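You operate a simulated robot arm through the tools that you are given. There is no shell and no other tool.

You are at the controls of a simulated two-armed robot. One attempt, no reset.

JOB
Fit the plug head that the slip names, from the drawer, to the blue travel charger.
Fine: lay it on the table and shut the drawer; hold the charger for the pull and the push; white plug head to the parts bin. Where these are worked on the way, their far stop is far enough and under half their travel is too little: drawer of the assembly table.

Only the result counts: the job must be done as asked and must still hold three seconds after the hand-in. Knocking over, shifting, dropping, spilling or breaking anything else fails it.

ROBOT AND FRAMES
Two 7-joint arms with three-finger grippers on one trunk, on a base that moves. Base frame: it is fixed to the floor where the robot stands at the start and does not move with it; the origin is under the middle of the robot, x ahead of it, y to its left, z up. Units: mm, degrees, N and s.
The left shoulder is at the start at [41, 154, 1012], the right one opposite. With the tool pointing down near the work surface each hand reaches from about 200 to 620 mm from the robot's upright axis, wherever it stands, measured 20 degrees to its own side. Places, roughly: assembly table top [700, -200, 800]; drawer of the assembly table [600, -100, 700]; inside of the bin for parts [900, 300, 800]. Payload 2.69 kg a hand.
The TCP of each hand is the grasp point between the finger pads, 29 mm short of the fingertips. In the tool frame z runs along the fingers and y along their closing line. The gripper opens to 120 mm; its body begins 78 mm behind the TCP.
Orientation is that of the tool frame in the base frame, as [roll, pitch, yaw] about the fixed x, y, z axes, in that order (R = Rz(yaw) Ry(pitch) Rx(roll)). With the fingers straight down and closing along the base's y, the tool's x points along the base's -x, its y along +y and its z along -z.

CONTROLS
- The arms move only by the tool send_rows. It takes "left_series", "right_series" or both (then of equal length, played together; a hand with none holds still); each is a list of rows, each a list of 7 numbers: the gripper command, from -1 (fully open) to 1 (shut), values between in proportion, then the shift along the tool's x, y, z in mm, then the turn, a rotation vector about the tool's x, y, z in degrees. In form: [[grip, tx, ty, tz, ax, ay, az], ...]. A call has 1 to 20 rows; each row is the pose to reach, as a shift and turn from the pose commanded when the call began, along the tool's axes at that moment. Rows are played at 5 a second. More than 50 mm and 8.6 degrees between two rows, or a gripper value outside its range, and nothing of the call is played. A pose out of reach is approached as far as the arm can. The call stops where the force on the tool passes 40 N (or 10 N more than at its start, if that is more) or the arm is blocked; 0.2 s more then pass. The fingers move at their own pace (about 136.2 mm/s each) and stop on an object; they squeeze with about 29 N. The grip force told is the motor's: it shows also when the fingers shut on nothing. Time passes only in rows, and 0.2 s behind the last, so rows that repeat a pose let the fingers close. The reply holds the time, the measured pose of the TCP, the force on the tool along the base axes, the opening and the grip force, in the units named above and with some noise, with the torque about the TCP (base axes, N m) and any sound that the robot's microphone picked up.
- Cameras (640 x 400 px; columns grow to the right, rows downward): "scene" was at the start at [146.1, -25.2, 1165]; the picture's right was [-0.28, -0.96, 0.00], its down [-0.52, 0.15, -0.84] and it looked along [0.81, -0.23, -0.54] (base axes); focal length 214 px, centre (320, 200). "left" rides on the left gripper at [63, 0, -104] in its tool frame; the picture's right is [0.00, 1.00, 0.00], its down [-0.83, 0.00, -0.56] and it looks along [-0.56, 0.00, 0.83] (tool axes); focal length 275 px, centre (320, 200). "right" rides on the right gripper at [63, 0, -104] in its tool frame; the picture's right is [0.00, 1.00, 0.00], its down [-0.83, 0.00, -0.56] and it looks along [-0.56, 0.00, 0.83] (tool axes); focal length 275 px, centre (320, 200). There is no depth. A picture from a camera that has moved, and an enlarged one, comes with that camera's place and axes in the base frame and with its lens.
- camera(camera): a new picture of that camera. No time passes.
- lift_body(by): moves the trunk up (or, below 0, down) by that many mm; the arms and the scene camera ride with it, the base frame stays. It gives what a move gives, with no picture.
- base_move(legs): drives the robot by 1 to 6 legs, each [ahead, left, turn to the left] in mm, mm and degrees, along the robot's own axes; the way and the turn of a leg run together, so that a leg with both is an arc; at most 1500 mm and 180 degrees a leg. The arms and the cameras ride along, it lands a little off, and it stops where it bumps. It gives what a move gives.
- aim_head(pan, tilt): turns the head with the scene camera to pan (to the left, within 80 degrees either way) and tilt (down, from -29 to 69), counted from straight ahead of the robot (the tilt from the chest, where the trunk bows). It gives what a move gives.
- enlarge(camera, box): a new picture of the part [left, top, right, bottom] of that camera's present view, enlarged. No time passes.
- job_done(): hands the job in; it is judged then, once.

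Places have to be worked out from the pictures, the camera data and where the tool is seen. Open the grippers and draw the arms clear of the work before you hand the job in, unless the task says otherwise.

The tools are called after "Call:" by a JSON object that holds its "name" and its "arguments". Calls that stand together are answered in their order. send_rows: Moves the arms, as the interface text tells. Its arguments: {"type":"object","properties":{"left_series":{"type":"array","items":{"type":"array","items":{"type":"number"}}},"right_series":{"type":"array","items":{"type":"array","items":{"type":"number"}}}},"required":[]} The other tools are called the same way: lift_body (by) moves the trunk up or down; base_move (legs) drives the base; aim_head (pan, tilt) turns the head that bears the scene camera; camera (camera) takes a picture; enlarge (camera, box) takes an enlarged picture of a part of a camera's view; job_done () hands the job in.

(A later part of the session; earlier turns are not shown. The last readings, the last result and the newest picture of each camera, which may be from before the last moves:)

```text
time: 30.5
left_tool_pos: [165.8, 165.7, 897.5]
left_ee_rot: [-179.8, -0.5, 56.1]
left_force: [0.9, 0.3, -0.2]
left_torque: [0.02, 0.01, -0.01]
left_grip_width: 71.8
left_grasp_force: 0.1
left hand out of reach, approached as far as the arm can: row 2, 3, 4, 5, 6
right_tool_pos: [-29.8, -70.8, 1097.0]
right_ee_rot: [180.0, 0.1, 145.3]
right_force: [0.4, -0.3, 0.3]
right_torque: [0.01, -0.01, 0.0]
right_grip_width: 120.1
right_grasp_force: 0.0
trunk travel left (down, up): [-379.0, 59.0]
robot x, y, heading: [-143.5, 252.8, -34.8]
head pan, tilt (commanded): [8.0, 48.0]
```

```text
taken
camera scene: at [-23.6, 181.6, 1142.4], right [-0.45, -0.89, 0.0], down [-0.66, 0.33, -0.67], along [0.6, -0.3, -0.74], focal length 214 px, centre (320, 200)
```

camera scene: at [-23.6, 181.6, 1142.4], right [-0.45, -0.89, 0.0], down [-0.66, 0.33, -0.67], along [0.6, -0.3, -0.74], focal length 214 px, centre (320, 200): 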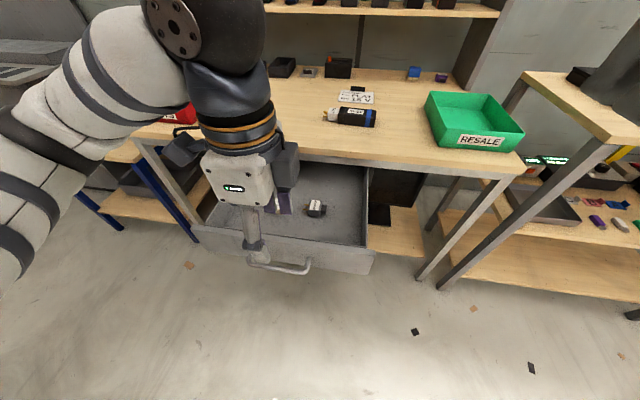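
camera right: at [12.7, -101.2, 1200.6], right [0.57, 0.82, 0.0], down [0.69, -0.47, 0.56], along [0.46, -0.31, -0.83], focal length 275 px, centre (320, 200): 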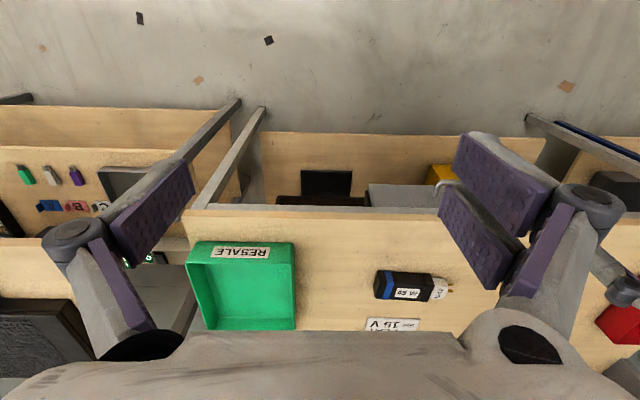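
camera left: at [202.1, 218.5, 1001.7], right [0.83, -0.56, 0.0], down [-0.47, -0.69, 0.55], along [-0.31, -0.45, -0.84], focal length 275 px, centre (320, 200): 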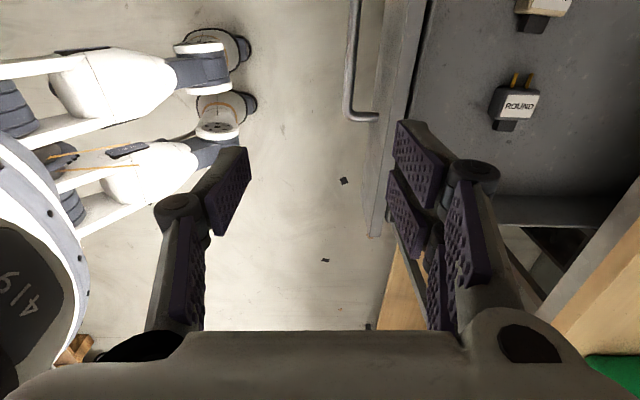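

The arm lagged behind (now f≈42, l≈231, z≈897, level). I try going straight forward from here over the drawer.

Call:
{"name": "send_rows", "arguments": {"left_series": [[-0.2, 5, 35, 0, 0, 0, 0], [-0.2, 10, 70, 0, 0, 0, 0], [-0.2, 20, 105, 0, 0, 0, 0], [-0.2, 30, 140, 0, 0, 0, 0], [-0.2, 40, 175, 0, 0, 0, 0]]}}

Call:
{"name": "camera", "arguments": {"camera": "scene"}}

Call:
{"name": "camera", "arguments": {"camera": "left"}}

```text
time: 31.7
left_tool_pos: [162.7, 152.5, 897.9]
left_ee_rot: [-179.6, -0.4, 56.0]
left_force: [0.2, 0.0, -0.2]
left_torque: [0.01, -0.04, 0.01]
left_grip_width: 72.2
left_grasp_force: 0.0
left hand out of reach, approached as far as the arm can: row 1, 2, 3, 4, 5
right_tool_pos: [-28.2, -71.1, 1096.9]
right_ee_rot: [179.9, -0.1, 145.1]
right_force: [-0.1, 0.0, -0.3]
right_torque: [-0.02, 0.0, 0.0]
right_grip_width: 119.8
right_grasp_force: 0.1
trunk travel left (down, up): [-379.0, 59.0]
robot x, y, heading: [-141.1, 253.7, -34.7]
head pan, tilt (commanded): [8.0, 48.0]
```

```text
taken
camera scene: at [-23.5, 182.0, 1142.5], right [-0.45, -0.89, 0.0], down [-0.66, 0.33, -0.67], along [0.6, -0.3, -0.74], focal length 214 px, centre (320, 200)
```

scene: 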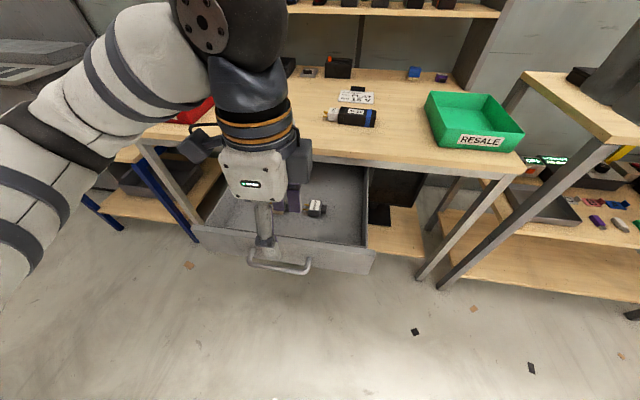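

```text
taken
camera left: at [199.5, 204.6, 1002.9], right [0.83, -0.56, 0.0], down [-0.47, -0.69, 0.55], along [-0.31, -0.45, -0.84], focal length 275 px, centre (320, 200)
```

left: 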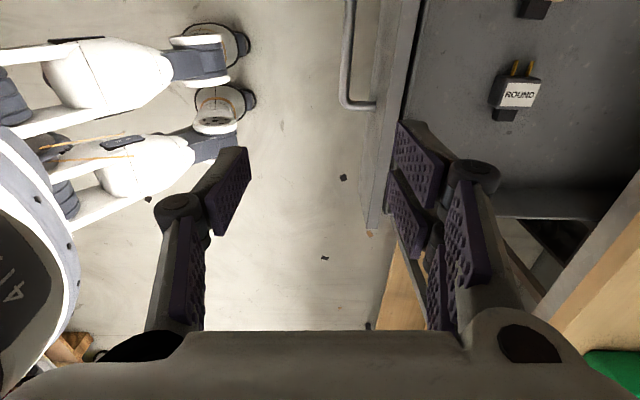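

The arm seems stuck on a wrist limit in this hand yaw. I rotate the hand back toward its starting yaw (−90° about the tool axis) while it stays in place.

Call:
{"name": "send_rows", "arguments": {"left_series": [[-0.2, 0, 0, 0, 0, 0, -8], [-0.2, 0, 0, 0, 0, 0, -16], [-0.2, 0, 0, 0, 0, 0, -24], [-0.2, 0, 0, 0, 0, 0, -32], [-0.2, 0, 0, 0, 0, 0, -40], [-0.2, 0, 0, 0, 0, 0, -48], [-0.2, 0, 0, 0, 0, 0, -56], [-0.2, 0, 0, 0, 0, 0, -64], [-0.2, 0, 0, 0, 0, 0, -72], [-0.2, 0, 0, 0, 0, 0, -80], [-0.2, 0, 0, 0, 0, 0, -88], [-0.2, 0, 0, 0, 0, 0, -90]]}}

Call:
{"name": "camera", "arguments": {"camera": "scene"}}

Call:
{"name": "camera", "arguments": {"camera": "left"}}

```text
time: 34.3
left_tool_pos: [166.1, 151.4, 899.4]
left_ee_rot: [179.6, -0.2, 146.1]
left_force: [0.2, 0.4, -0.6]
left_torque: [-0.01, -0.01, 0.01]
left_grip_width: 72.1
left_grasp_force: 0.0
right_tool_pos: [-28.0, -70.9, 1096.7]
right_ee_rot: [180.0, 0.0, 145.2]
right_force: [0.0, -0.5, 0.7]
right_torque: [0.03, -0.01, 0.01]
right_grip_width: 119.9
right_grasp_force: 0.1
trunk travel left (down, up): [-379.0, 59.0]
robot x, y, heading: [-146.4, 252.1, -34.8]
head pan, tilt (commanded): [8.0, 48.0]
```

```text
taken
camera scene: at [-23.5, 182.0, 1142.5], right [-0.45, -0.89, 0.0], down [-0.66, 0.33, -0.67], along [0.6, -0.3, -0.74], focal length 214 px, centre (320, 200)
```

scene: 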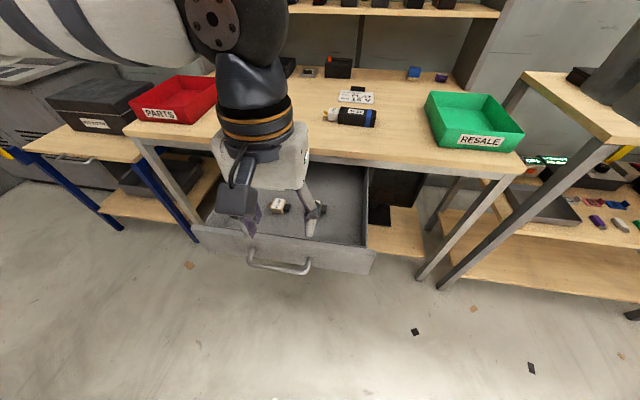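

```text
taken
camera left: at [114.2, 186.4, 1003.9], right [0.56, 0.83, 0.01], down [0.69, -0.47, 0.55], along [0.46, -0.3, -0.83], focal length 275 px, centre (320, 200)
```

left: 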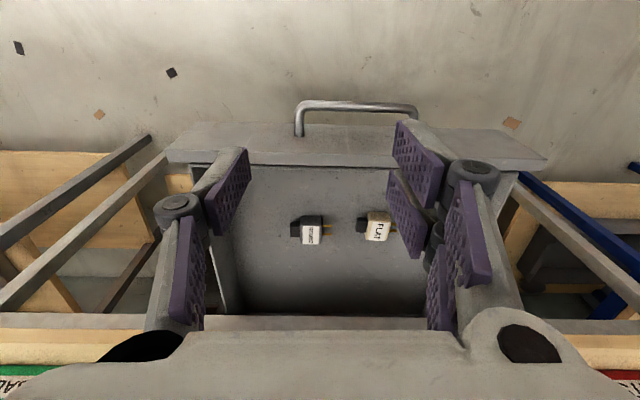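

In this yaw the arm is fine and I see both heads: FLAT at about f≈271, l≈315. I move the hand toward it at the same height, keeping this yaw.

Call:
{"name": "send_rows", "arguments": {"left_series": [[-0.2, -35, 20, 0, 0, 0, 0], [-0.2, -75, 40, 0, 0, 0, 0], [-0.2, -115, 60, 0, 0, 0, 0], [-0.2, -155, 80, 0, 0, 0, 0], [-0.2, -195, 92, 0, 0, 0, 0]]}}

Call:
{"name": "camera", "arguments": {"camera": "left"}}

Call:
{"name": "camera", "arguments": {"camera": "scene"}}

```text
time: 35.5
left_tool_pos: [378.4, 118.1, 899.6]
left_ee_rot: [179.5, -0.3, 146.0]
left_force: [0.2, -0.6, 0.1]
left_torque: [-0.03, 0.03, -0.02]
left_grip_width: 71.8
left_grasp_force: 0.0
right_tool_pos: [-28.4, -72.3, 1096.2]
right_ee_rot: [180.0, 0.0, 145.2]
right_force: [-0.1, -0.5, 0.4]
right_torque: [-0.01, 0.0, 0.02]
right_grip_width: 120.0
right_grasp_force: 0.1
trunk travel left (down, up): [-379.0, 59.0]
robot x, y, heading: [-140.8, 248.2, -34.7]
head pan, tilt (commanded): [8.0, 48.0]
```

```text
taken
camera left: at [327.7, 153.3, 1004.0], right [0.56, 0.83, 0.01], down [0.69, -0.47, 0.55], along [0.46, -0.3, -0.83], focal length 275 px, centre (320, 200)
```

left: 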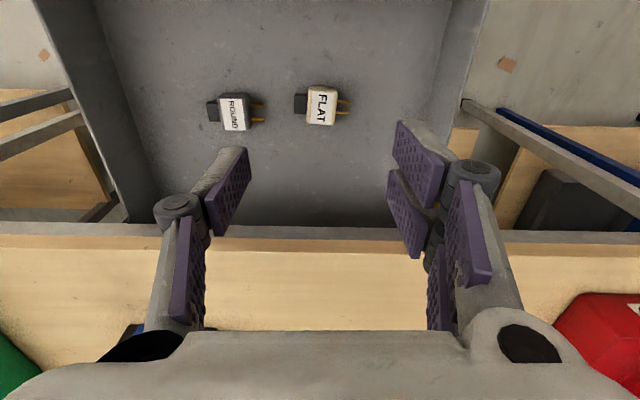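

```text
taken
camera scene: at [-23.2, 181.6, 1142.4], right [-0.45, -0.89, 0.0], down [-0.66, 0.33, -0.67], along [0.6, -0.3, -0.74], focal length 214 px, centre (320, 200)
```

scene: 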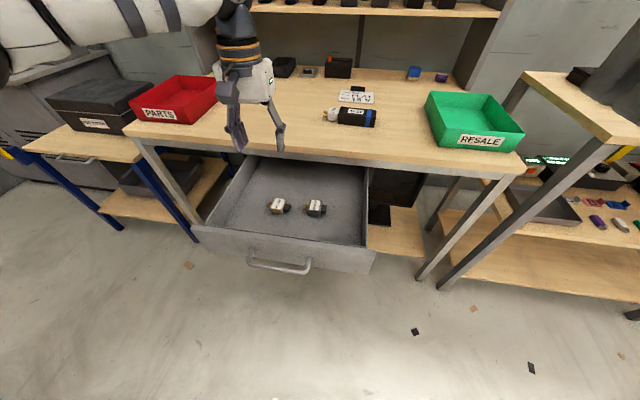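

Triangulating FLAT from the two hand views gives its label at f≈276, l≈317, z≈653. I test whether the hand can yaw +90° (closing along f, camera outward) at this extended spot.

Call:
{"name": "send_rows", "arguments": {"left_series": [[-0.2, 0, 0, 0, 0, 0, 8], [-0.2, 0, 0, 0, 0, 0, 16], [-0.2, 0, 0, 0, 0, 0, 24], [-0.2, 0, 0, 0, 0, 0, 32], [-0.2, 0, 0, 0, 0, 0, 40], [-0.2, 0, 0, 0, 0, 0, 48], [-0.2, 0, 0, 0, 0, 0, 56], [-0.2, 0, 0, 0, 0, 0, 64], [-0.2, 0, 0, 0, 0, 0, 72], [-0.2, 0, 0, 0, 0, 0, 80], [-0.2, 0, 0, 0, 0, 0, 88], [-0.2, 0, 0, 0, 0, 0, 89]]}}

Call:
{"name": "camera", "arguments": {"camera": "left"}}

Call:
{"name": "camera", "arguments": {"camera": "scene"}}

```text
time: 38.1
left_tool_pos: [173.5, 168.3, 906.2]
left_ee_rot: [-179.7, -0.5, 57.7]
left_force: [-0.1, -0.4, -0.2]
left_torque: [0.02, 0.01, 0.02]
left_grip_width: 72.3
left_grasp_force: 0.0
left hand out of reach, approached as far as the arm can: row 5, 6, 7, 8, 9, 10, 11, 12
right_tool_pos: [-29.0, -72.6, 1095.5]
right_ee_rot: [179.8, -0.1, 145.2]
right_force: [0.4, -0.7, 0.5]
right_torque: [0.08, 0.0, 0.03]
right_grip_width: 120.2
right_grasp_force: 0.0
trunk travel left (down, up): [-379.0, 59.0]
robot x, y, heading: [-143.5, 256.4, -34.9]
head pan, tilt (commanded): [8.0, 48.0]
```

```text
taken
camera left: at [207.7, 221.4, 1009.7], right [0.84, -0.54, -0.01], down [-0.45, -0.71, 0.55], along [-0.3, -0.46, -0.84], focal length 275 px, centre (320, 200)
```

left: 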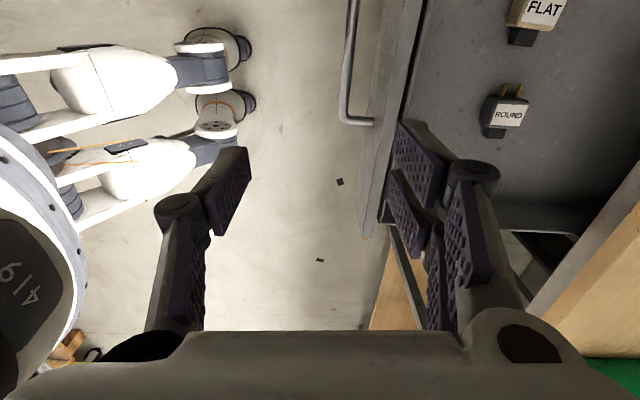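

```text
taken
camera scene: at [-23.3, 180.7, 1142.3], right [-0.45, -0.89, 0.0], down [-0.66, 0.34, -0.67], along [0.6, -0.3, -0.74], focal length 214 px, centre (320, 200)
```

scene: 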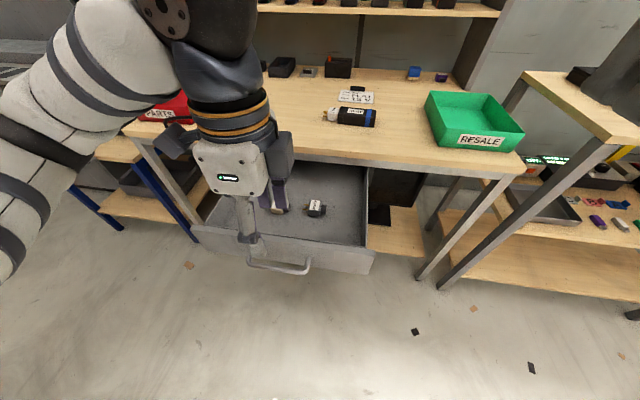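

Yaw +90° is beyond this arm's wrist range when extended, so I'll use the opposite yaw (−90°, camera inward). I first turn back to the starting yaw and go forward again.

Call:
{"name": "send_rows", "arguments": {"left_series": [[-0.2, 0, 0, 0, 0, 0, -8.5], [-0.2, 0, 0, 0, 0, 0, -17], [-0.2, 0, 0, 0, 0, 0, -25.5], [-0.2, 0, 0, 0, 0, 0, -34], [-0.2, 0, 0, 0, 0, 0, -42.5], [-0.2, 0, 0, 0, 0, 0, -51], [-0.2, 0, 0, 0, 0, 0, -59.5], [-0.2, 0, 0, 0, 0, 0, -68], [-0.2, 0, 0, 0, 0, 0, -76.5], [-0.2, 0, 0, 0, 0, 0, -85], [-0.2, 0, 30, 0, 0, 0, -93], [-0.2, 20, 70, 0, 0, 0, -100], [-0.2, 40, 110, 0, 0, 0, -108], [-0.2, 60, 150, 0, 0, 0, -116], [-0.2, 70, 170, 0, 0, 0, -124], [-0.2, 75, 180, 0, 0, 0, -132], [-0.2, 75, 180, 0, 0, 0, -140], [-0.2, 75, 180, 0, 0, 0, -148], [-0.2, 75, 180, 0, 0, 0, -156], [-0.2, 75, 180, 0, 0, 0, -164]]}}

Call:
{"name": "camera", "arguments": {"camera": "left"}}

Call:
{"name": "camera", "arguments": {"camera": "scene"}}

```text
time: 42.3
left_tool_pos: [369.1, 133.6, 905.0]
left_ee_rot: [179.6, 0.3, -138.7]
left_force: [-1.3, 0.2, 1.1]
left_torque: [0.0, 0.04, 0.04]
left_grip_width: 72.0
left_grasp_force: 0.0
right_tool_pos: [-28.2, -71.2, 1097.1]
right_ee_rot: [180.0, 0.0, 145.2]
right_force: [0.4, 0.0, -0.4]
right_torque: [0.01, 0.01, 0.01]
right_grip_width: 120.0
right_grasp_force: 0.1
trunk travel left (down, up): [-379.0, 59.0]
robot x, y, heading: [-144.0, 255.2, -34.7]
head pan, tilt (commanded): [8.0, 48.0]
```

```text
taken
camera left: at [323.1, 92.6, 1008.8], right [-0.65, 0.76, 0.01], down [0.63, 0.54, 0.56], along [0.42, 0.37, -0.83], focal length 275 px, centre (320, 200)
```

left: 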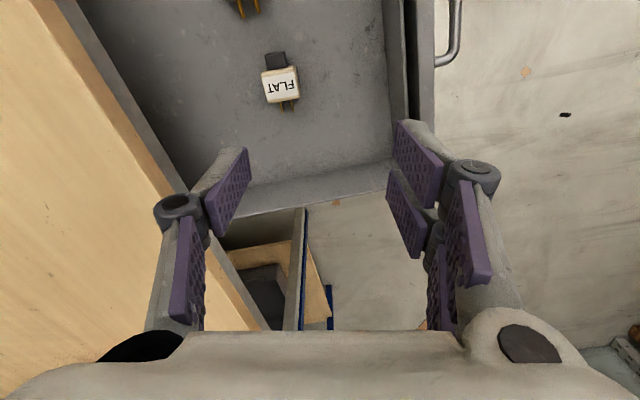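

```text
taken
camera scene: at [-23.6, 182.0, 1142.5], right [-0.45, -0.89, 0.0], down [-0.66, 0.33, -0.67], along [0.6, -0.3, -0.74], focal length 214 px, centre (320, 200)
```

scene: 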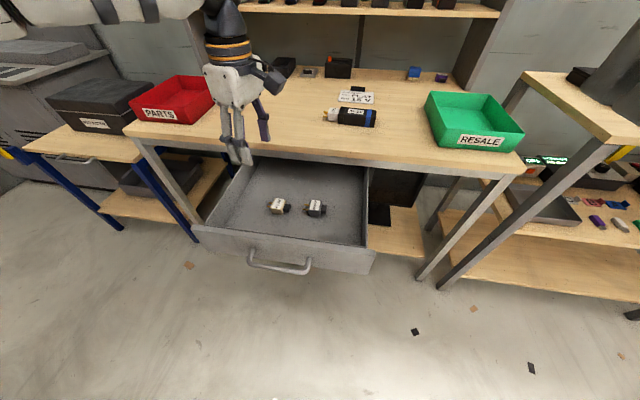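

That works: the hand is now at yaw −139° near FLAT. I zoom in on FLAT to measure its orientation and size.

Call:
{"name": "enlarge", "arguments": {"camera": "left", "box": [220, 30, 340, 130]}}

Call:
{"name": "enlarge", "arguments": {"camera": "scene", "box": [250, 180, 340, 236]}}

```text
4.00 times, centred on (280, 80) of left
camera zoom: at [323.1, 92.6, 1008.8], right [-0.65, 0.76, 0.01], down [0.63, 0.54, 0.56], along [0.42, 0.37, -0.83], focal length 1101 px, centre (480, 680)
```

zoom: 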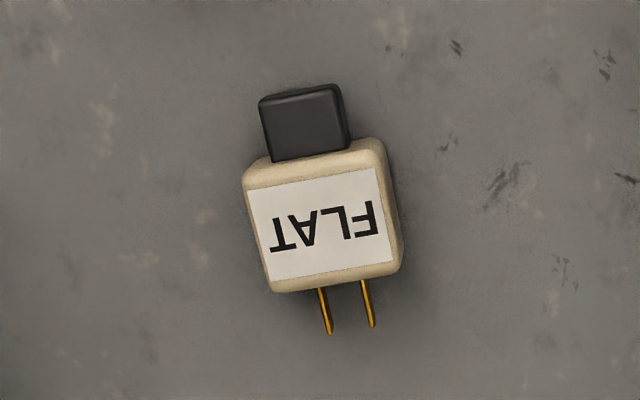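

```text
7.11 times, centred on (295, 208) of scene
camera zoom: at [-23.6, 182.0, 1142.5], right [-0.45, -0.89, 0.0], down [-0.66, 0.33, -0.67], along [0.6, -0.3, -0.74], focal length 1525 px, centre (498, 143)
```

zoom: 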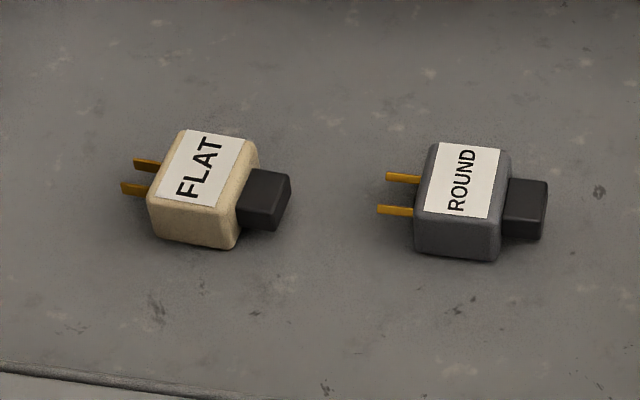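

FLAT's centre is at about [408, 105], its axis at about 49.6° in the base frame (pins toward +), top at z≈653, body roughly 35×44×28 mm. I move the hand over it with aligned yaw, at an 11 mm offset toward the pins, and stop at z≈765 to re-check.

Call:
{"name": "send_rows", "arguments": {"left_series": [[-0.4, -8, -15, 10, 0, 0, -3], [-0.4, -16, -30, 40, 0, 0, -6], [-0.4, -21.6, -45.4, 75, 0, 0, -8.3], [-0.4, -21.6, -45.4, 110, 0, 0, -8.3], [-0.4, -21.6, -45.4, 140, 0, 0, -8.3]]}}

Call:
{"name": "camera", "arguments": {"camera": "left"}}

Call:
{"name": "camera", "arguments": {"camera": "scene"}}

```text
time: 43.5
left_tool_pos: [415.5, 115.1, 764.7]
left_ee_rot: [179.7, 0.4, -130.6]
left_force: [-0.3, -0.3, 0.6]
left_torque: [0.02, -0.01, 0.0]
left_grip_width: 83.9
left_grasp_force: 0.0
right_tool_pos: [-27.8, -70.7, 1096.0]
right_ee_rot: [-180.0, 0.1, 145.2]
right_force: [0.2, 0.7, -0.3]
right_torque: [0.02, -0.01, -0.01]
right_grip_width: 120.0
right_grasp_force: 0.1
trunk travel left (down, up): [-379.0, 59.0]
robot x, y, heading: [-141.8, 248.1, -34.7]
head pan, tilt (commanded): [8.0, 48.0]
```

```text
taken
camera left: at [375.7, 67.1, 868.4], right [-0.76, 0.65, 0.01], down [0.54, 0.62, 0.56], along [0.36, 0.43, -0.83], focal length 275 px, centre (320, 200)
```

left: 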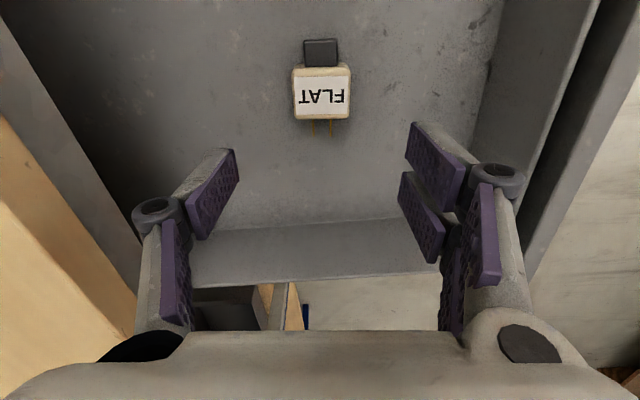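

```text
taken
camera scene: at [-23.3, 181.9, 1142.4], right [-0.45, -0.89, 0.0], down [-0.66, 0.33, -0.67], along [0.6, -0.3, -0.74], focal length 214 px, centre (320, 200)
```

scene: 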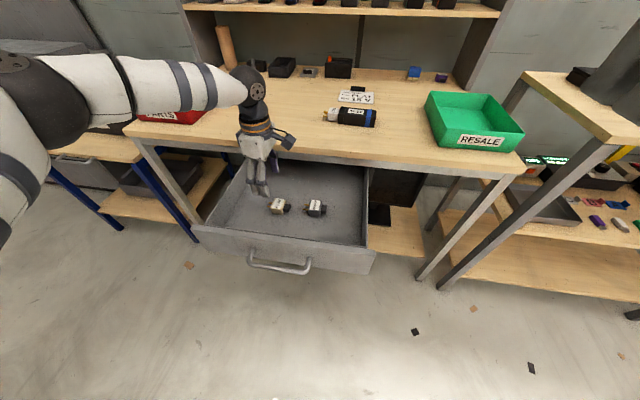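

FLAT sits centred and squared between the fingers. I zoom for a second triangulation of its height.

Call:
{"name": "enlarge", "arguments": {"camera": "left", "box": [260, 30, 380, 150]}}

```text
3.33 times, centred on (320, 90) of left
camera zoom: at [375.7, 67.1, 868.4], right [-0.76, 0.65, 0.01], down [0.54, 0.62, 0.56], along [0.36, 0.43, -0.83], focal length 918 px, centre (320, 567)
```

zoom: 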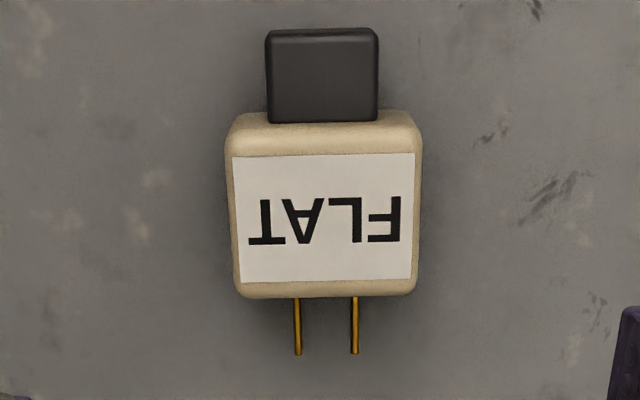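

The label height comes out near z≈660 and the hand is centred across it, about 12 mm toward the pins. I descend to TCP z≈685 and check again.

Call:
{"name": "send_rows", "arguments": {"left_series": [[-0.4, 0, 0, 30, 0, 0, 0], [-0.4, 0, 0, 60, 0, 0, 0], [-0.4, 0, 0, 80, 0, 0, 0]]}}

Call:
{"name": "camera", "arguments": {"camera": "left"}}

Call:
{"name": "enlarge", "arguments": {"camera": "scene", "box": [220, 120, 350, 240]}}

```text
time: 44.3
left_tool_pos: [417.0, 115.3, 685.1]
left_ee_rot: [179.7, 0.4, -130.7]
left_force: [0.1, 0.6, -0.4]
left_torque: [-0.01, 0.02, 0.01]
left_grip_width: 83.9
left_grasp_force: 0.1
right_tool_pos: [-29.2, -70.6, 1098.1]
right_ee_rot: [180.0, 0.0, 145.2]
right_force: [0.7, 0.0, 0.3]
right_torque: [-0.01, 0.0, 0.0]
right_grip_width: 120.2
right_grasp_force: 0.1
trunk travel left (down, up): [-379.0, 59.0]
robot x, y, heading: [-140.2, 253.3, -34.9]
head pan, tilt (commanded): [8.0, 48.0]
```

```text
taken
camera left: at [375.8, 68.4, 788.2], right [-0.76, 0.66, 0.01], down [0.54, 0.62, 0.56], along [0.36, 0.43, -0.83], focal length 275 px, centre (320, 200)
```

left: 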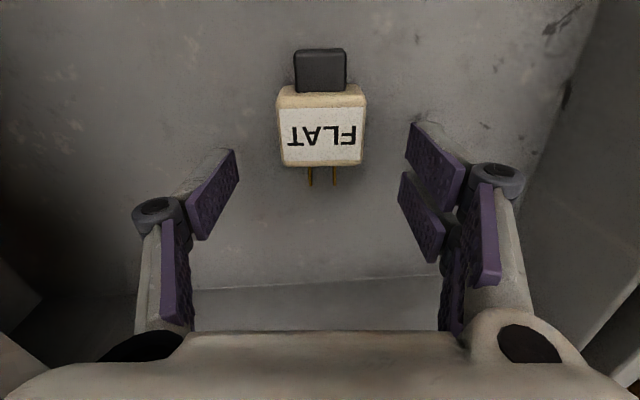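

```text
3.33 times, centred on (285, 180) of scene
camera zoom: at [-23.4, 181.9, 1142.5], right [-0.45, -0.89, 0.0], down [-0.66, 0.33, -0.67], along [0.6, -0.3, -0.74], focal length 715 px, centre (437, 267)
```

zoom: 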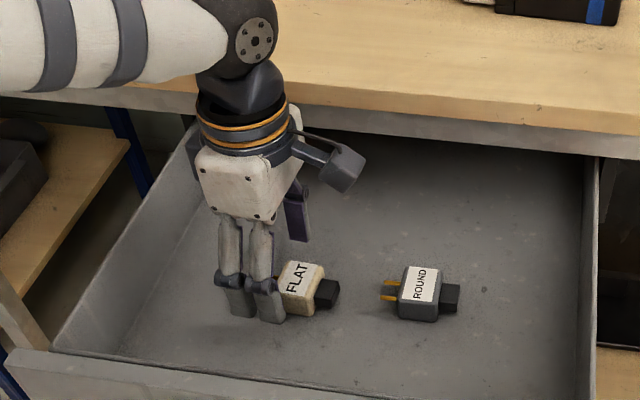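

The label is about z≈662, so the drawer floor should be near z≈634. I descend in small steps to TCP z≈670 (tips ≈641), watching the force.

Call:
{"name": "send_rows", "arguments": {"left_series": [[-0.4, 0, 0, 5, 0, 0, 0], [-0.4, 0, 0, 10, 0, 0, 0], [-0.4, 0, 0, 15, 0, 0, 0]]}}

Call:
{"name": "camera", "arguments": {"camera": "left"}}

Call:
{"name": "enlarge", "arguments": {"camera": "scene", "box": [250, 170, 340, 240]}}

```text
time: 45.1
left_tool_pos: [416.8, 116.0, 669.3]
left_ee_rot: [179.7, 0.4, -130.7]
left_force: [0.7, -0.5, 0.6]
left_torque: [-0.01, 0.01, 0.02]
left_grip_width: 84.0
left_grasp_force: 0.0
right_tool_pos: [-28.0, -70.9, 1096.1]
right_ee_rot: [179.9, 0.0, 145.2]
right_force: [0.4, 0.4, 0.4]
right_torque: [-0.01, 0.02, 0.02]
right_grip_width: 120.2
right_grasp_force: 0.0
trunk travel left (down, up): [-379.0, 59.0]
robot x, y, heading: [-144.3, 251.2, -34.4]
head pan, tilt (commanded): [8.0, 48.0]
```

```text
taken
camera left: at [375.8, 68.2, 773.4], right [-0.76, 0.66, 0.01], down [0.54, 0.62, 0.56], along [0.36, 0.43, -0.83], focal length 275 px, centre (320, 200)
```

left: 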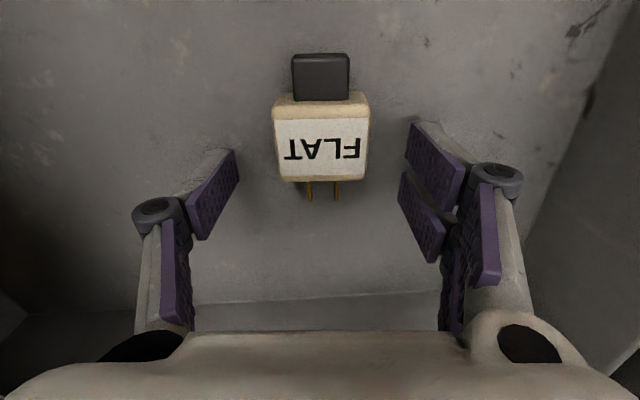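

```text
5.71 times, centred on (295, 205) of scene
camera zoom: at [-23.5, 182.0, 1142.5], right [-0.45, -0.89, 0.0], down [-0.66, 0.33, -0.67], along [0.6, -0.3, -0.74], focal length 1226 px, centre (463, 171)
```

zoom: 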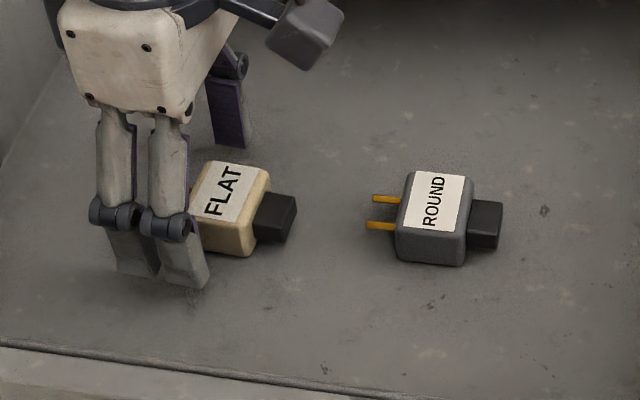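

The hand has no contact yet and sits about 14 mm toward the pins from the label centre. For a firm lift I shift 10 mm toward the body centre and close on it.

Call:
{"name": "send_rows", "arguments": {"left_series": [[-0.4, 5, 0, 0, 0, 0, 0], [-0.4, 10, 0, 0, 0, 0, 0], [0, 10, 0, 0, 0, 0, 0], [0.3, 10, 0, 0, 0, 0, 0], [0.6, 10, 0, 0, 0, 0, 0], [1, 10, 0, 0, 0, 0, 0], [1, 10, 0, 0, 0, 0, 0], [1, 10, 0, 0, 0, 0, 0]]}}

Call:
{"name": "camera", "arguments": {"camera": "left"}}

```text
time: 46.9
left_tool_pos: [409.3, 108.5, 671.0]
left_ee_rot: [179.7, 0.4, -130.8]
left_force: [0.4, 0.5, -0.3]
left_torque: [-0.04, -0.01, -0.01]
left_grip_width: 41.0
left_grasp_force: 29.5
right_tool_pos: [-28.2, -72.0, 1095.3]
right_ee_rot: [-179.9, 0.0, 145.2]
right_force: [-0.3, -0.8, -0.3]
right_torque: [0.02, -0.04, -0.02]
right_grip_width: 120.3
right_grasp_force: 0.0
trunk travel left (down, up): [-379.0, 59.0]
robot x, y, heading: [-142.5, 252.5, -34.8]
head pan, tilt (commanded): [8.0, 48.0]
```

```text
taken
camera left: at [369.0, 60.9, 773.4], right [-0.76, 0.66, 0.01], down [0.54, 0.62, 0.56], along [0.36, 0.43, -0.83], focal length 275 px, centre (320, 200)
```

left: 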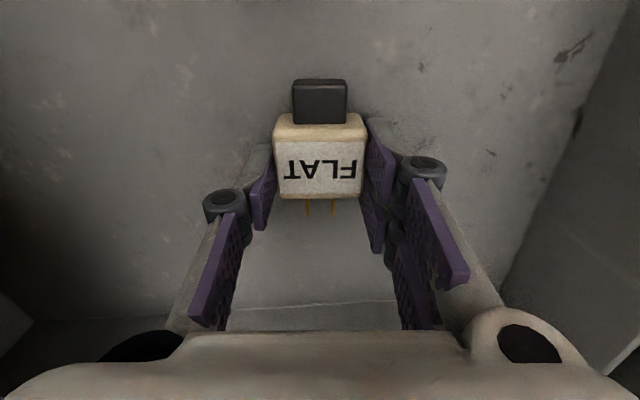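

FLAT is held (41 mm, 29.5 N). I lift it straight up out of the drawer to z≈900.

Call:
{"name": "send_rows", "arguments": {"left_series": [[1, 0, 0, -10, 0, 0, 0], [1, 0, 0, -35, 0, 0, 0], [1, 0, 0, -75, 0, 0, 0], [1, 0, 0, -115, 0, 0, 0], [1, 0, 0, -155, 0, 0, 0], [1, 0, 0, -195, 0, 0, 0], [1, 0, 0, -230, 0, 0, 0]]}}

Call:
{"name": "camera", "arguments": {"camera": "left"}}

Call:
{"name": "camera", "arguments": {"camera": "scene"}}

```text
time: 48.5
left_tool_pos: [408.4, 108.0, 901.8]
left_ee_rot: [179.5, 0.4, -130.7]
left_force: [-0.4, -0.9, 0.8]
left_torque: [0.01, 0.0, 0.04]
left_grip_width: 0.3
left_grasp_force: 28.9
right_tool_pos: [-29.1, -70.1, 1096.3]
right_ee_rot: [-179.9, 0.0, 145.2]
right_force: [0.4, -0.2, -0.7]
right_torque: [0.01, -0.03, -0.03]
right_grip_width: 119.9
right_grasp_force: 0.1
trunk travel left (down, up): [-379.0, 59.0]
robot x, y, heading: [-143.3, 250.3, -34.9]
head pan, tilt (commanded): [8.0, 48.0]
```

```text
taken
camera left: at [369.5, 59.6, 1004.0], right [-0.76, 0.66, 0.01], down [0.55, 0.62, 0.56], along [0.36, 0.43, -0.83], focal length 275 px, centre (320, 200)
```

left: 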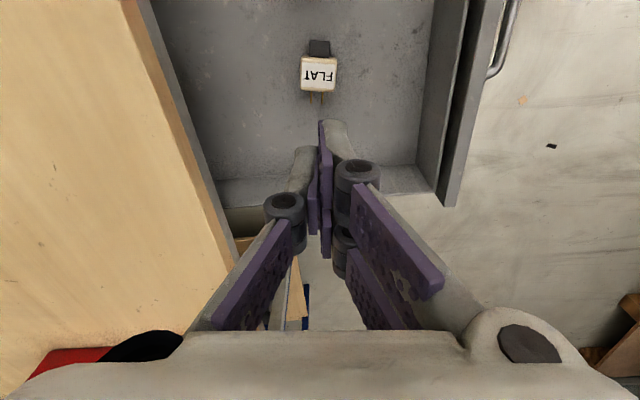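

```text
taken
camera scene: at [-23.8, 182.0, 1142.5], right [-0.45, -0.89, 0.0], down [-0.66, 0.33, -0.67], along [0.6, -0.3, -0.74], focal length 214 px, centre (320, 200)
```

scene: 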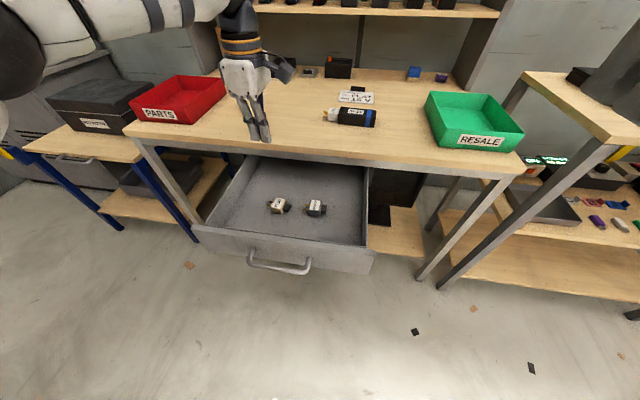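

The head slipped out and stayed in the drawer: the grip was too high, so my floor estimate was off. I open, go back over it and re-measure.

Call:
{"name": "send_rows", "arguments": {"left_series": [[0.2, 0, 0, 0, 0, 0, 0], [-0.4, 0, 0, 30, 0, 0, 0], [-0.4, 0, 0, 70, 0, 0, 0], [-0.4, 0, 0, 110, 0, 0, 0], [-0.4, 0, 0, 150, 0, 0, 0]]}}

Call:
{"name": "camera", "arguments": {"camera": "left"}}

Call:
{"name": "enlarge", "arguments": {"camera": "left", "box": [260, 40, 380, 160]}}

Call:
{"name": "enlarge", "arguments": {"camera": "scene", "box": [250, 180, 340, 236]}}

```text
time: 49.7
left_tool_pos: [409.8, 107.6, 749.9]
left_ee_rot: [179.5, 0.4, -130.6]
left_force: [0.0, 0.5, -0.2]
left_torque: [-0.02, 0.0, 0.01]
left_grip_width: 84.1
left_grasp_force: 0.1
right_tool_pos: [-28.5, -70.8, 1095.2]
right_ee_rot: [-180.0, -0.1, 145.2]
right_force: [-0.9, -0.1, 0.1]
right_torque: [0.0, 0.01, 0.01]
right_grip_width: 120.1
right_grasp_force: 0.0
trunk travel left (down, up): [-379.0, 59.0]
robot x, y, heading: [-145.1, 250.3, -34.9]
head pan, tilt (commanded): [8.0, 48.0]
```

```text
taken
camera left: at [369.4, 59.3, 852.8], right [-0.76, 0.66, 0.01], down [0.55, 0.62, 0.56], along [0.36, 0.43, -0.83], focal length 275 px, centre (320, 200)
```

left: 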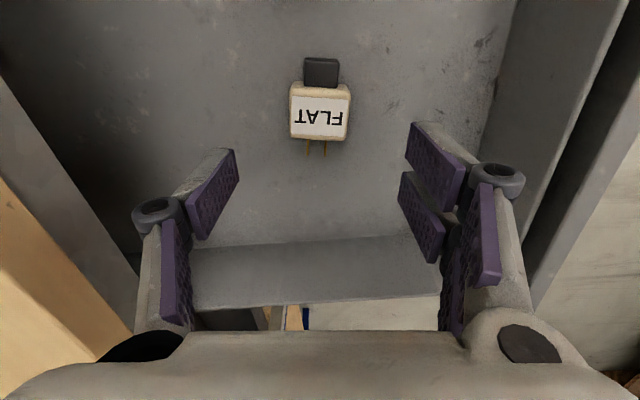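

```text
3.33 times, centred on (320, 100) of left
camera zoom: at [369.4, 59.3, 852.8], right [-0.76, 0.66, 0.01], down [0.55, 0.62, 0.56], along [0.36, 0.43, -0.83], focal length 918 px, centre (320, 533)
```

zoom: 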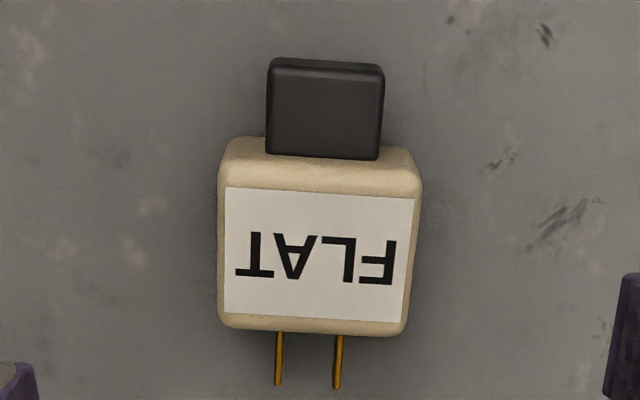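

```text
7.11 times, centred on (295, 208) of scene
camera zoom: at [-23.3, 181.9, 1142.4], right [-0.45, -0.89, 0.0], down [-0.66, 0.33, -0.67], along [0.6, -0.3, -0.74], focal length 1525 px, centre (498, 143)
```

zoom: 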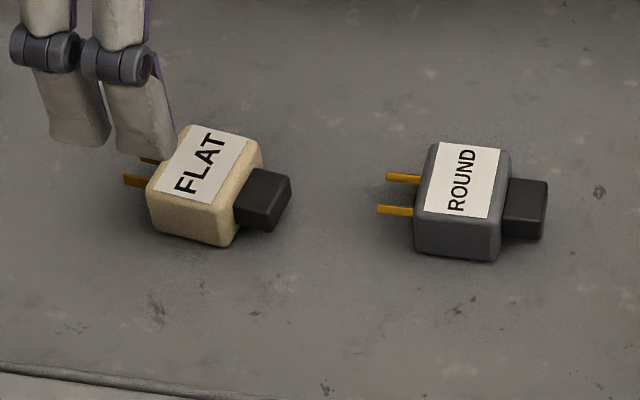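

The head is still in place, only turned about 4°. I align the yaw and descend with an open hand in small steps until the fingertips touch the drawer floor.

Call:
{"name": "send_rows", "arguments": {"left_series": [[-0.4, 0, 0, 30, 0, 0, 3.8], [-0.4, 0, 0, 60, 0, 0, 3.8], [-0.4, 0, 0, 80, 0, 0, 3.8], [-0.4, 0, 0, 84, 0, 0, 3.8], [-0.4, 0, 0, 88, 0, 0, 3.8]]}}

Call:
{"name": "enlarge", "arguments": {"camera": "left", "box": [180, 40, 500, 240]}}

Call:
{"name": "enlarge", "arguments": {"camera": "scene", "box": [240, 160, 330, 230]}}

```text
time: 50.9
left_tool_pos: [410.1, 108.9, 662.4]
left_ee_rot: [179.6, 0.3, -134.5]
left_force: [0.2, 0.5, 0.4]
left_torque: [0.01, 0.0, -0.01]
left_grip_width: 84.2
left_grasp_force: 0.0
right_tool_pos: [-29.0, -71.1, 1095.5]
right_ee_rot: [-180.0, -0.1, 145.2]
right_force: [0.3, 0.3, 0.2]
right_torque: [-0.02, 0.0, 0.02]
right_grip_width: 119.8
right_grasp_force: 0.1
trunk travel left (down, up): [-379.0, 59.0]
robot x, y, heading: [-142.9, 252.7, -34.6]
head pan, tilt (commanded): [8.0, 48.0]
```

```text
2.00 times, centred on (340, 140) of left
camera zoom: at [366.2, 63.6, 765.4], right [-0.71, 0.7, 0.01], down [0.59, 0.59, 0.56], along [0.39, 0.4, -0.83], focal length 551 px, centre (280, 320)
```

zoom: 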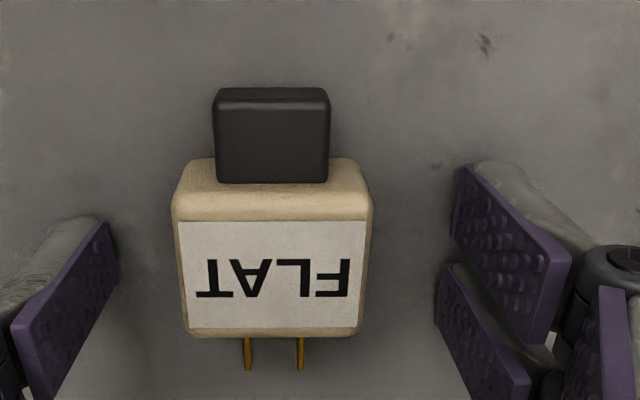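

```text
5.71 times, centred on (285, 195) of scene
camera zoom: at [-23.5, 182.0, 1142.5], right [-0.45, -0.89, 0.0], down [-0.66, 0.33, -0.67], along [0.6, -0.3, -0.74], focal length 1226 px, centre (520, 229)
```

zoom: 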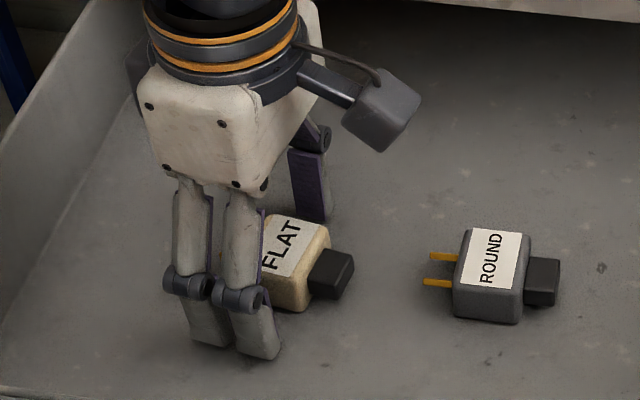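

No contact yet at TCP 662. I keep lowering in 3 mm steps.

Call:
{"name": "send_rows", "arguments": {"left_series": [[-0.4, 0, 0, 3, 0, 0, 0], [-0.4, 0, 0, 6, 0, 0, 0], [-0.4, 0, 0, 9, 0, 0, 0]]}}

Call:
{"name": "enlarge", "arguments": {"camera": "scene", "box": [240, 160, 330, 230]}}

```text
time: 51.7
left_tool_pos: [408.7, 108.0, 656.4]
left_ee_rot: [-180.0, 0.4, -134.4]
left_force: [0.5, 1.7, 25.4]
left_torque: [0.1, 0.28, 0.02]
left_grip_width: 89.5
left_grasp_force: 11.2
right_tool_pos: [-30.8, -71.0, 1097.9]
right_ee_rot: [180.0, 0.2, 145.2]
right_force: [-0.1, -0.6, 0.2]
right_torque: [0.01, 0.01, -0.01]
right_grip_width: 120.0
right_grasp_force: 0.0
trunk travel left (down, up): [-379.0, 59.0]
robot x, y, heading: [-144.7, 256.0, -34.7]
head pan, tilt (commanded): [8.0, 48.0]
```

```text
5.71 times, centred on (285, 195) of scene
camera zoom: at [-25.1, 182.7, 1143.1], right [-0.45, -0.89, 0.0], down [-0.66, 0.33, -0.67], along [0.6, -0.3, -0.74], focal length 1226 px, centre (520, 229)
```

zoom: 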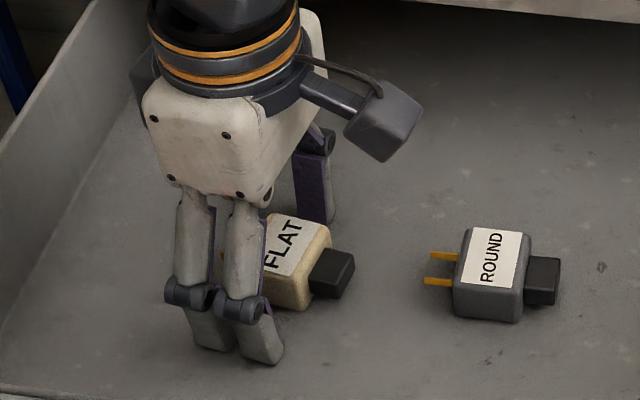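

The floor is felt at TCP z≈658 (25 N up). I back off to about 661, then close there for a lower, deeper grip.

Call:
{"name": "send_rows", "arguments": {"left_series": [[-0.4, 0, 0, -7, 0, 0, 0], [-0.2, 0, 0, -7, 0, 0, 0], [0.1, 0, 0, -7, 0, 0, 0], [0.3, 0, 0, -7, 0, 0, 0], [0.6, 0, 0, -7, 0, 0, 0], [1, 0, 0, -7, 0, 0, 0], [1, 0, 0, -7, 0, 0, 0], [1, 0, 0, -7, 0, 0, 0]]}}

Call:
{"name": "camera", "arguments": {"camera": "left"}}

Call:
{"name": "enlarge", "arguments": {"camera": "scene", "box": [240, 160, 330, 230]}}

```text
time: 53.5
left_tool_pos: [409.5, 108.3, 663.2]
left_ee_rot: [179.9, 0.4, -134.3]
left_force: [3.4, -4.9, 36.6]
left_torque: [-0.34, 0.37, 0.17]
left_grip_width: 40.9
left_grasp_force: 28.8
right_tool_pos: [-31.0, -69.7, 1097.6]
right_ee_rot: [179.8, 0.2, 145.2]
right_force: [-0.3, -0.8, 0.2]
right_torque: [0.02, -0.01, 0.0]
right_grip_width: 119.9
right_grasp_force: 0.1
trunk travel left (down, up): [-379.0, 59.0]
robot x, y, heading: [-145.5, 256.6, -34.8]
head pan, tilt (commanded): [8.0, 48.0]
```

```text
taken
camera left: at [365.4, 63.4, 766.5], right [-0.71, 0.7, 0.0], down [0.58, 0.59, 0.56], along [0.39, 0.4, -0.83], focal length 275 px, centre (320, 200)
```

left: 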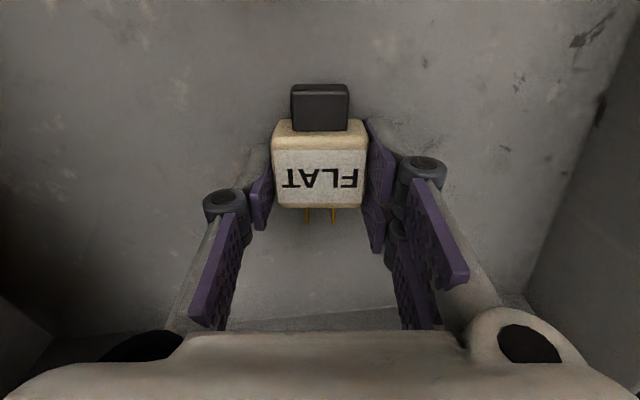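

```text
5.71 times, centred on (285, 195) of scene
camera zoom: at [-25.7, 182.4, 1142.9], right [-0.45, -0.89, 0.0], down [-0.66, 0.33, -0.67], along [0.6, -0.3, -0.74], focal length 1226 px, centre (520, 229)
```

zoom: 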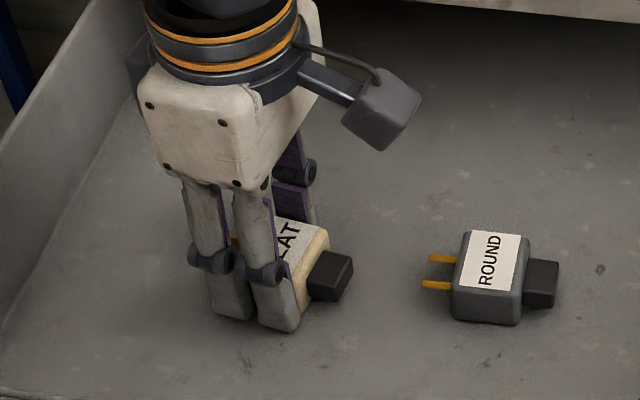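

The fingertips now press the floor with 37 N, so the closed tips reach lower (floor ≈634). I lift slowly by a few mm per row to see whether the head comes along.

Call:
{"name": "send_rows", "arguments": {"left_series": [[1, 0, 0, -3, 0, 0, 0], [1, 0, 0, -5, 0, 0, 0], [1, 0, 0, -8, 0, 0, 0], [1, 0, 0, -11, 0, 0, 0], [1, 0, 0, -14, 0, 0, 0], [1, 0, 0, -17, 0, 0, 0], [1, 0, 0, -20, 0, 0, 0]]}}

Call:
{"name": "camera", "arguments": {"camera": "left"}}

Call:
{"name": "enlarge", "arguments": {"camera": "scene", "box": [240, 160, 330, 230]}}

```text
time: 55.1
left_tool_pos: [409.5, 108.7, 681.3]
left_ee_rot: [179.6, 0.4, -134.5]
left_force: [-0.9, 0.1, -0.1]
left_torque: [0.03, 0.01, -0.02]
left_grip_width: 41.1
left_grasp_force: 29.2
right_tool_pos: [-28.0, -71.9, 1096.1]
right_ee_rot: [180.0, 0.0, 145.3]
right_force: [-0.2, 1.2, 1.1]
right_torque: [0.0, -0.02, -0.01]
right_grip_width: 120.0
right_grasp_force: 0.0
trunk travel left (down, up): [-379.0, 59.0]
robot x, y, heading: [-144.7, 255.4, -34.8]
head pan, tilt (commanded): [8.0, 48.0]
```

```text
taken
camera left: at [366.0, 63.5, 783.9], right [-0.71, 0.7, 0.01], down [0.59, 0.59, 0.56], along [0.39, 0.4, -0.83], focal length 275 px, centre (320, 200)
```

left: 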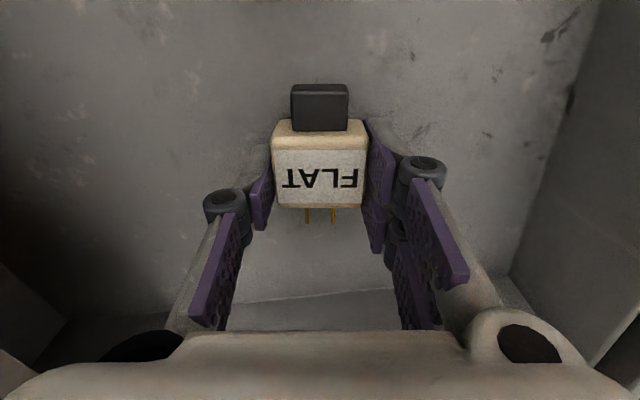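

```text
5.71 times, centred on (285, 195) of scene
camera zoom: at [-23.5, 182.0, 1142.5], right [-0.45, -0.89, 0.0], down [-0.66, 0.33, -0.67], along [0.6, -0.3, -0.74], focal length 1226 px, centre (520, 229)
```

zoom: 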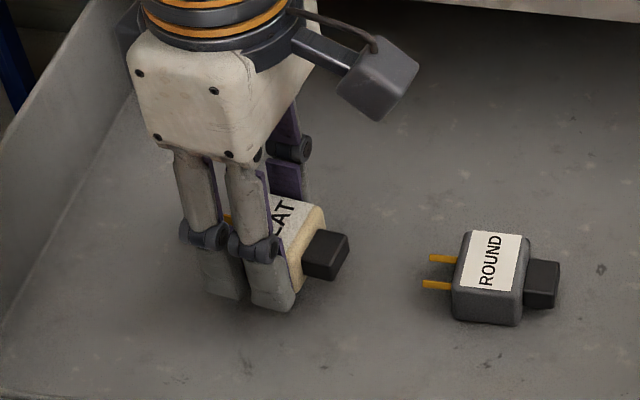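

The head has come up with the hand. I keep lifting smoothly at a moderate pace.

Call:
{"name": "send_rows", "arguments": {"left_series": [[1, 0, 0, -4, 0, 0, 0], [1, 0, 0, -10, 0, 0, 0], [1, 0, 0, -17, 0, 0, 0], [1, 0, 0, -25, 0, 0, 0], [1, 0, 0, -33, 0, 0, 0], [1, 0, 0, -41, 0, 0, 0], [1, 0, 0, -50, 0, 0, 0], [1, 0, 0, -59, 0, 0, 0], [1, 0, 0, -69, 0, 0, 0], [1, 0, 0, -79, 0, 0, 0], [1, 0, 0, -90, 0, 0, 0], [1, 0, 0, -101, 0, 0, 0], [1, 0, 0, -113, 0, 0, 0], [1, 0, 0, -125, 0, 0, 0], [1, 0, 0, -137, 0, 0, 0], [1, 0, 0, -149, 0, 0, 0], [1, 0, 0, -161, 0, 0, 0], [1, 0, 0, -173, 0, 0, 0], [1, 0, 0, -182, 0, 0, 0], [1, 0, 0, -190, 0, 0, 0]]}}

Call:
{"name": "camera", "arguments": {"camera": "left"}}

Call:
{"name": "camera", "arguments": {"camera": "scene"}}

```text
time: 59.3
left_tool_pos: [409.5, 107.3, 871.9]
left_ee_rot: [179.6, 0.3, -134.6]
left_force: [-0.1, 0.0, -0.6]
left_torque: [0.01, 0.03, -0.01]
left_grip_width: 41.1
left_grasp_force: 28.6
right_tool_pos: [-29.0, -71.7, 1096.8]
right_ee_rot: [-180.0, 0.0, 145.2]
right_force: [0.2, -0.3, -0.2]
right_torque: [0.0, 0.0, -0.01]
right_grip_width: 119.7
right_grasp_force: 0.2
trunk travel left (down, up): [-379.0, 59.0]
robot x, y, heading: [-145.2, 253.4, -34.6]
head pan, tilt (commanded): [8.0, 48.0]
```

```text
taken
camera left: at [365.4, 61.9, 974.2], right [-0.71, 0.7, 0.01], down [0.59, 0.58, 0.56], along [0.39, 0.4, -0.83], focal length 275 px, centre (320, 200)
```

left: 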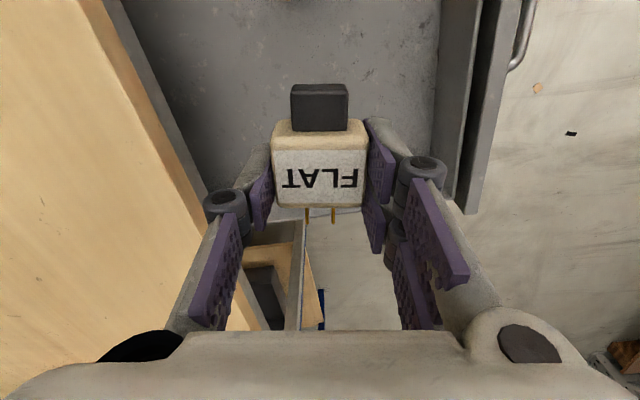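

```text
taken
camera scene: at [-23.6, 182.0, 1142.5], right [-0.45, -0.89, 0.0], down [-0.66, 0.33, -0.67], along [0.6, -0.3, -0.74], focal length 214 px, centre (320, 200)
```

scene: 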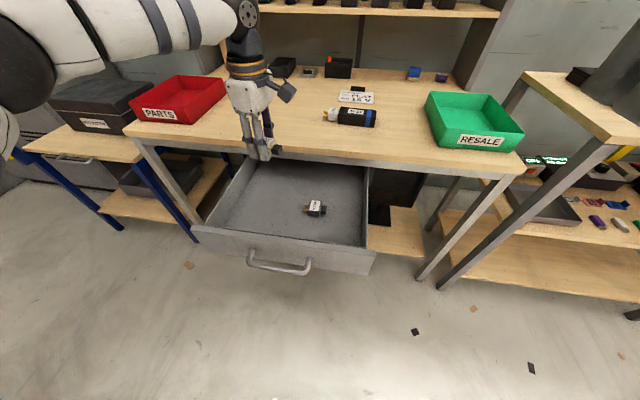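

FLAT is securely held above the table level. I drive the base 110 mm ahead so that the near part of the table top comes into the left hand's reach.

Call:
{"name": "base_move", "arguments": {"legs": [[110, 0, 0]]}}

Call:
{"name": "camera", "arguments": {"camera": "left"}}

Call:
{"name": "camera", "arguments": {"camera": "scene"}}

```text
time: 60.5
left_tool_pos: [499.7, 44.7, 868.5]
left_ee_rot: [179.6, 0.4, -134.5]
left_force: [1.3, 0.6, -1.5]
left_torque: [0.01, 0.02, -0.04]
left_grip_width: 41.2
left_grasp_force: 29.2
right_tool_pos: [61.8, -133.0, 1097.0]
right_ee_rot: [-180.0, 0.0, 145.2]
right_force: [-0.7, -0.3, 0.1]
right_torque: [0.01, 0.04, 0.01]
right_grip_width: 119.8
right_grasp_force: 0.0
trunk travel left (down, up): [-379.0, 59.0]
robot x, y, heading: [-49.0, 192.6, -34.7]
head pan, tilt (commanded): [8.0, 48.0]
```

```text
taken
camera left: at [456.4, -1.4, 973.4], right [-0.71, 0.7, 0.01], down [0.59, 0.58, 0.56], along [0.39, 0.4, -0.83], focal length 275 px, centre (320, 200)
```

left: 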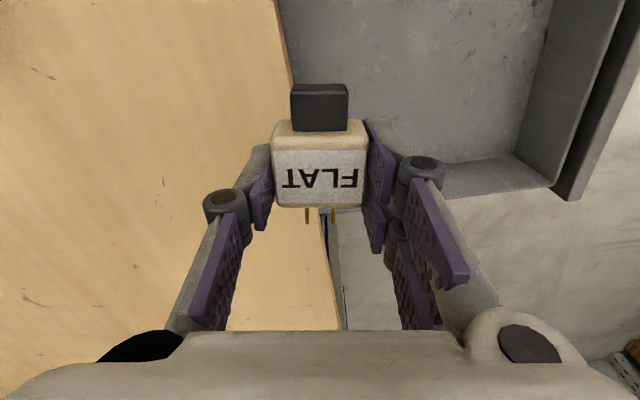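

```text
taken
camera scene: at [67.4, 118.8, 1142.3], right [-0.45, -0.89, 0.0], down [-0.66, 0.34, -0.67], along [0.6, -0.3, -0.74], focal length 214 px, centre (320, 200)
```

scene: 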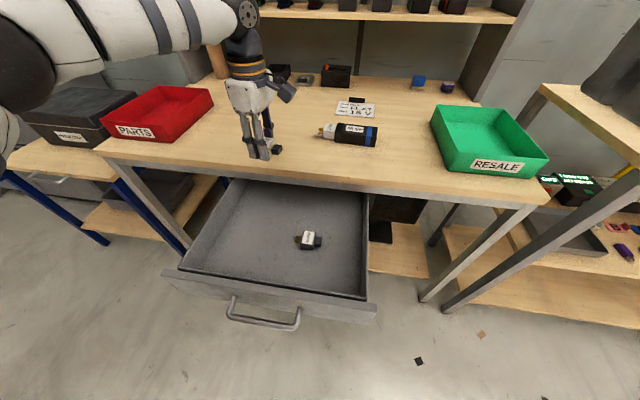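

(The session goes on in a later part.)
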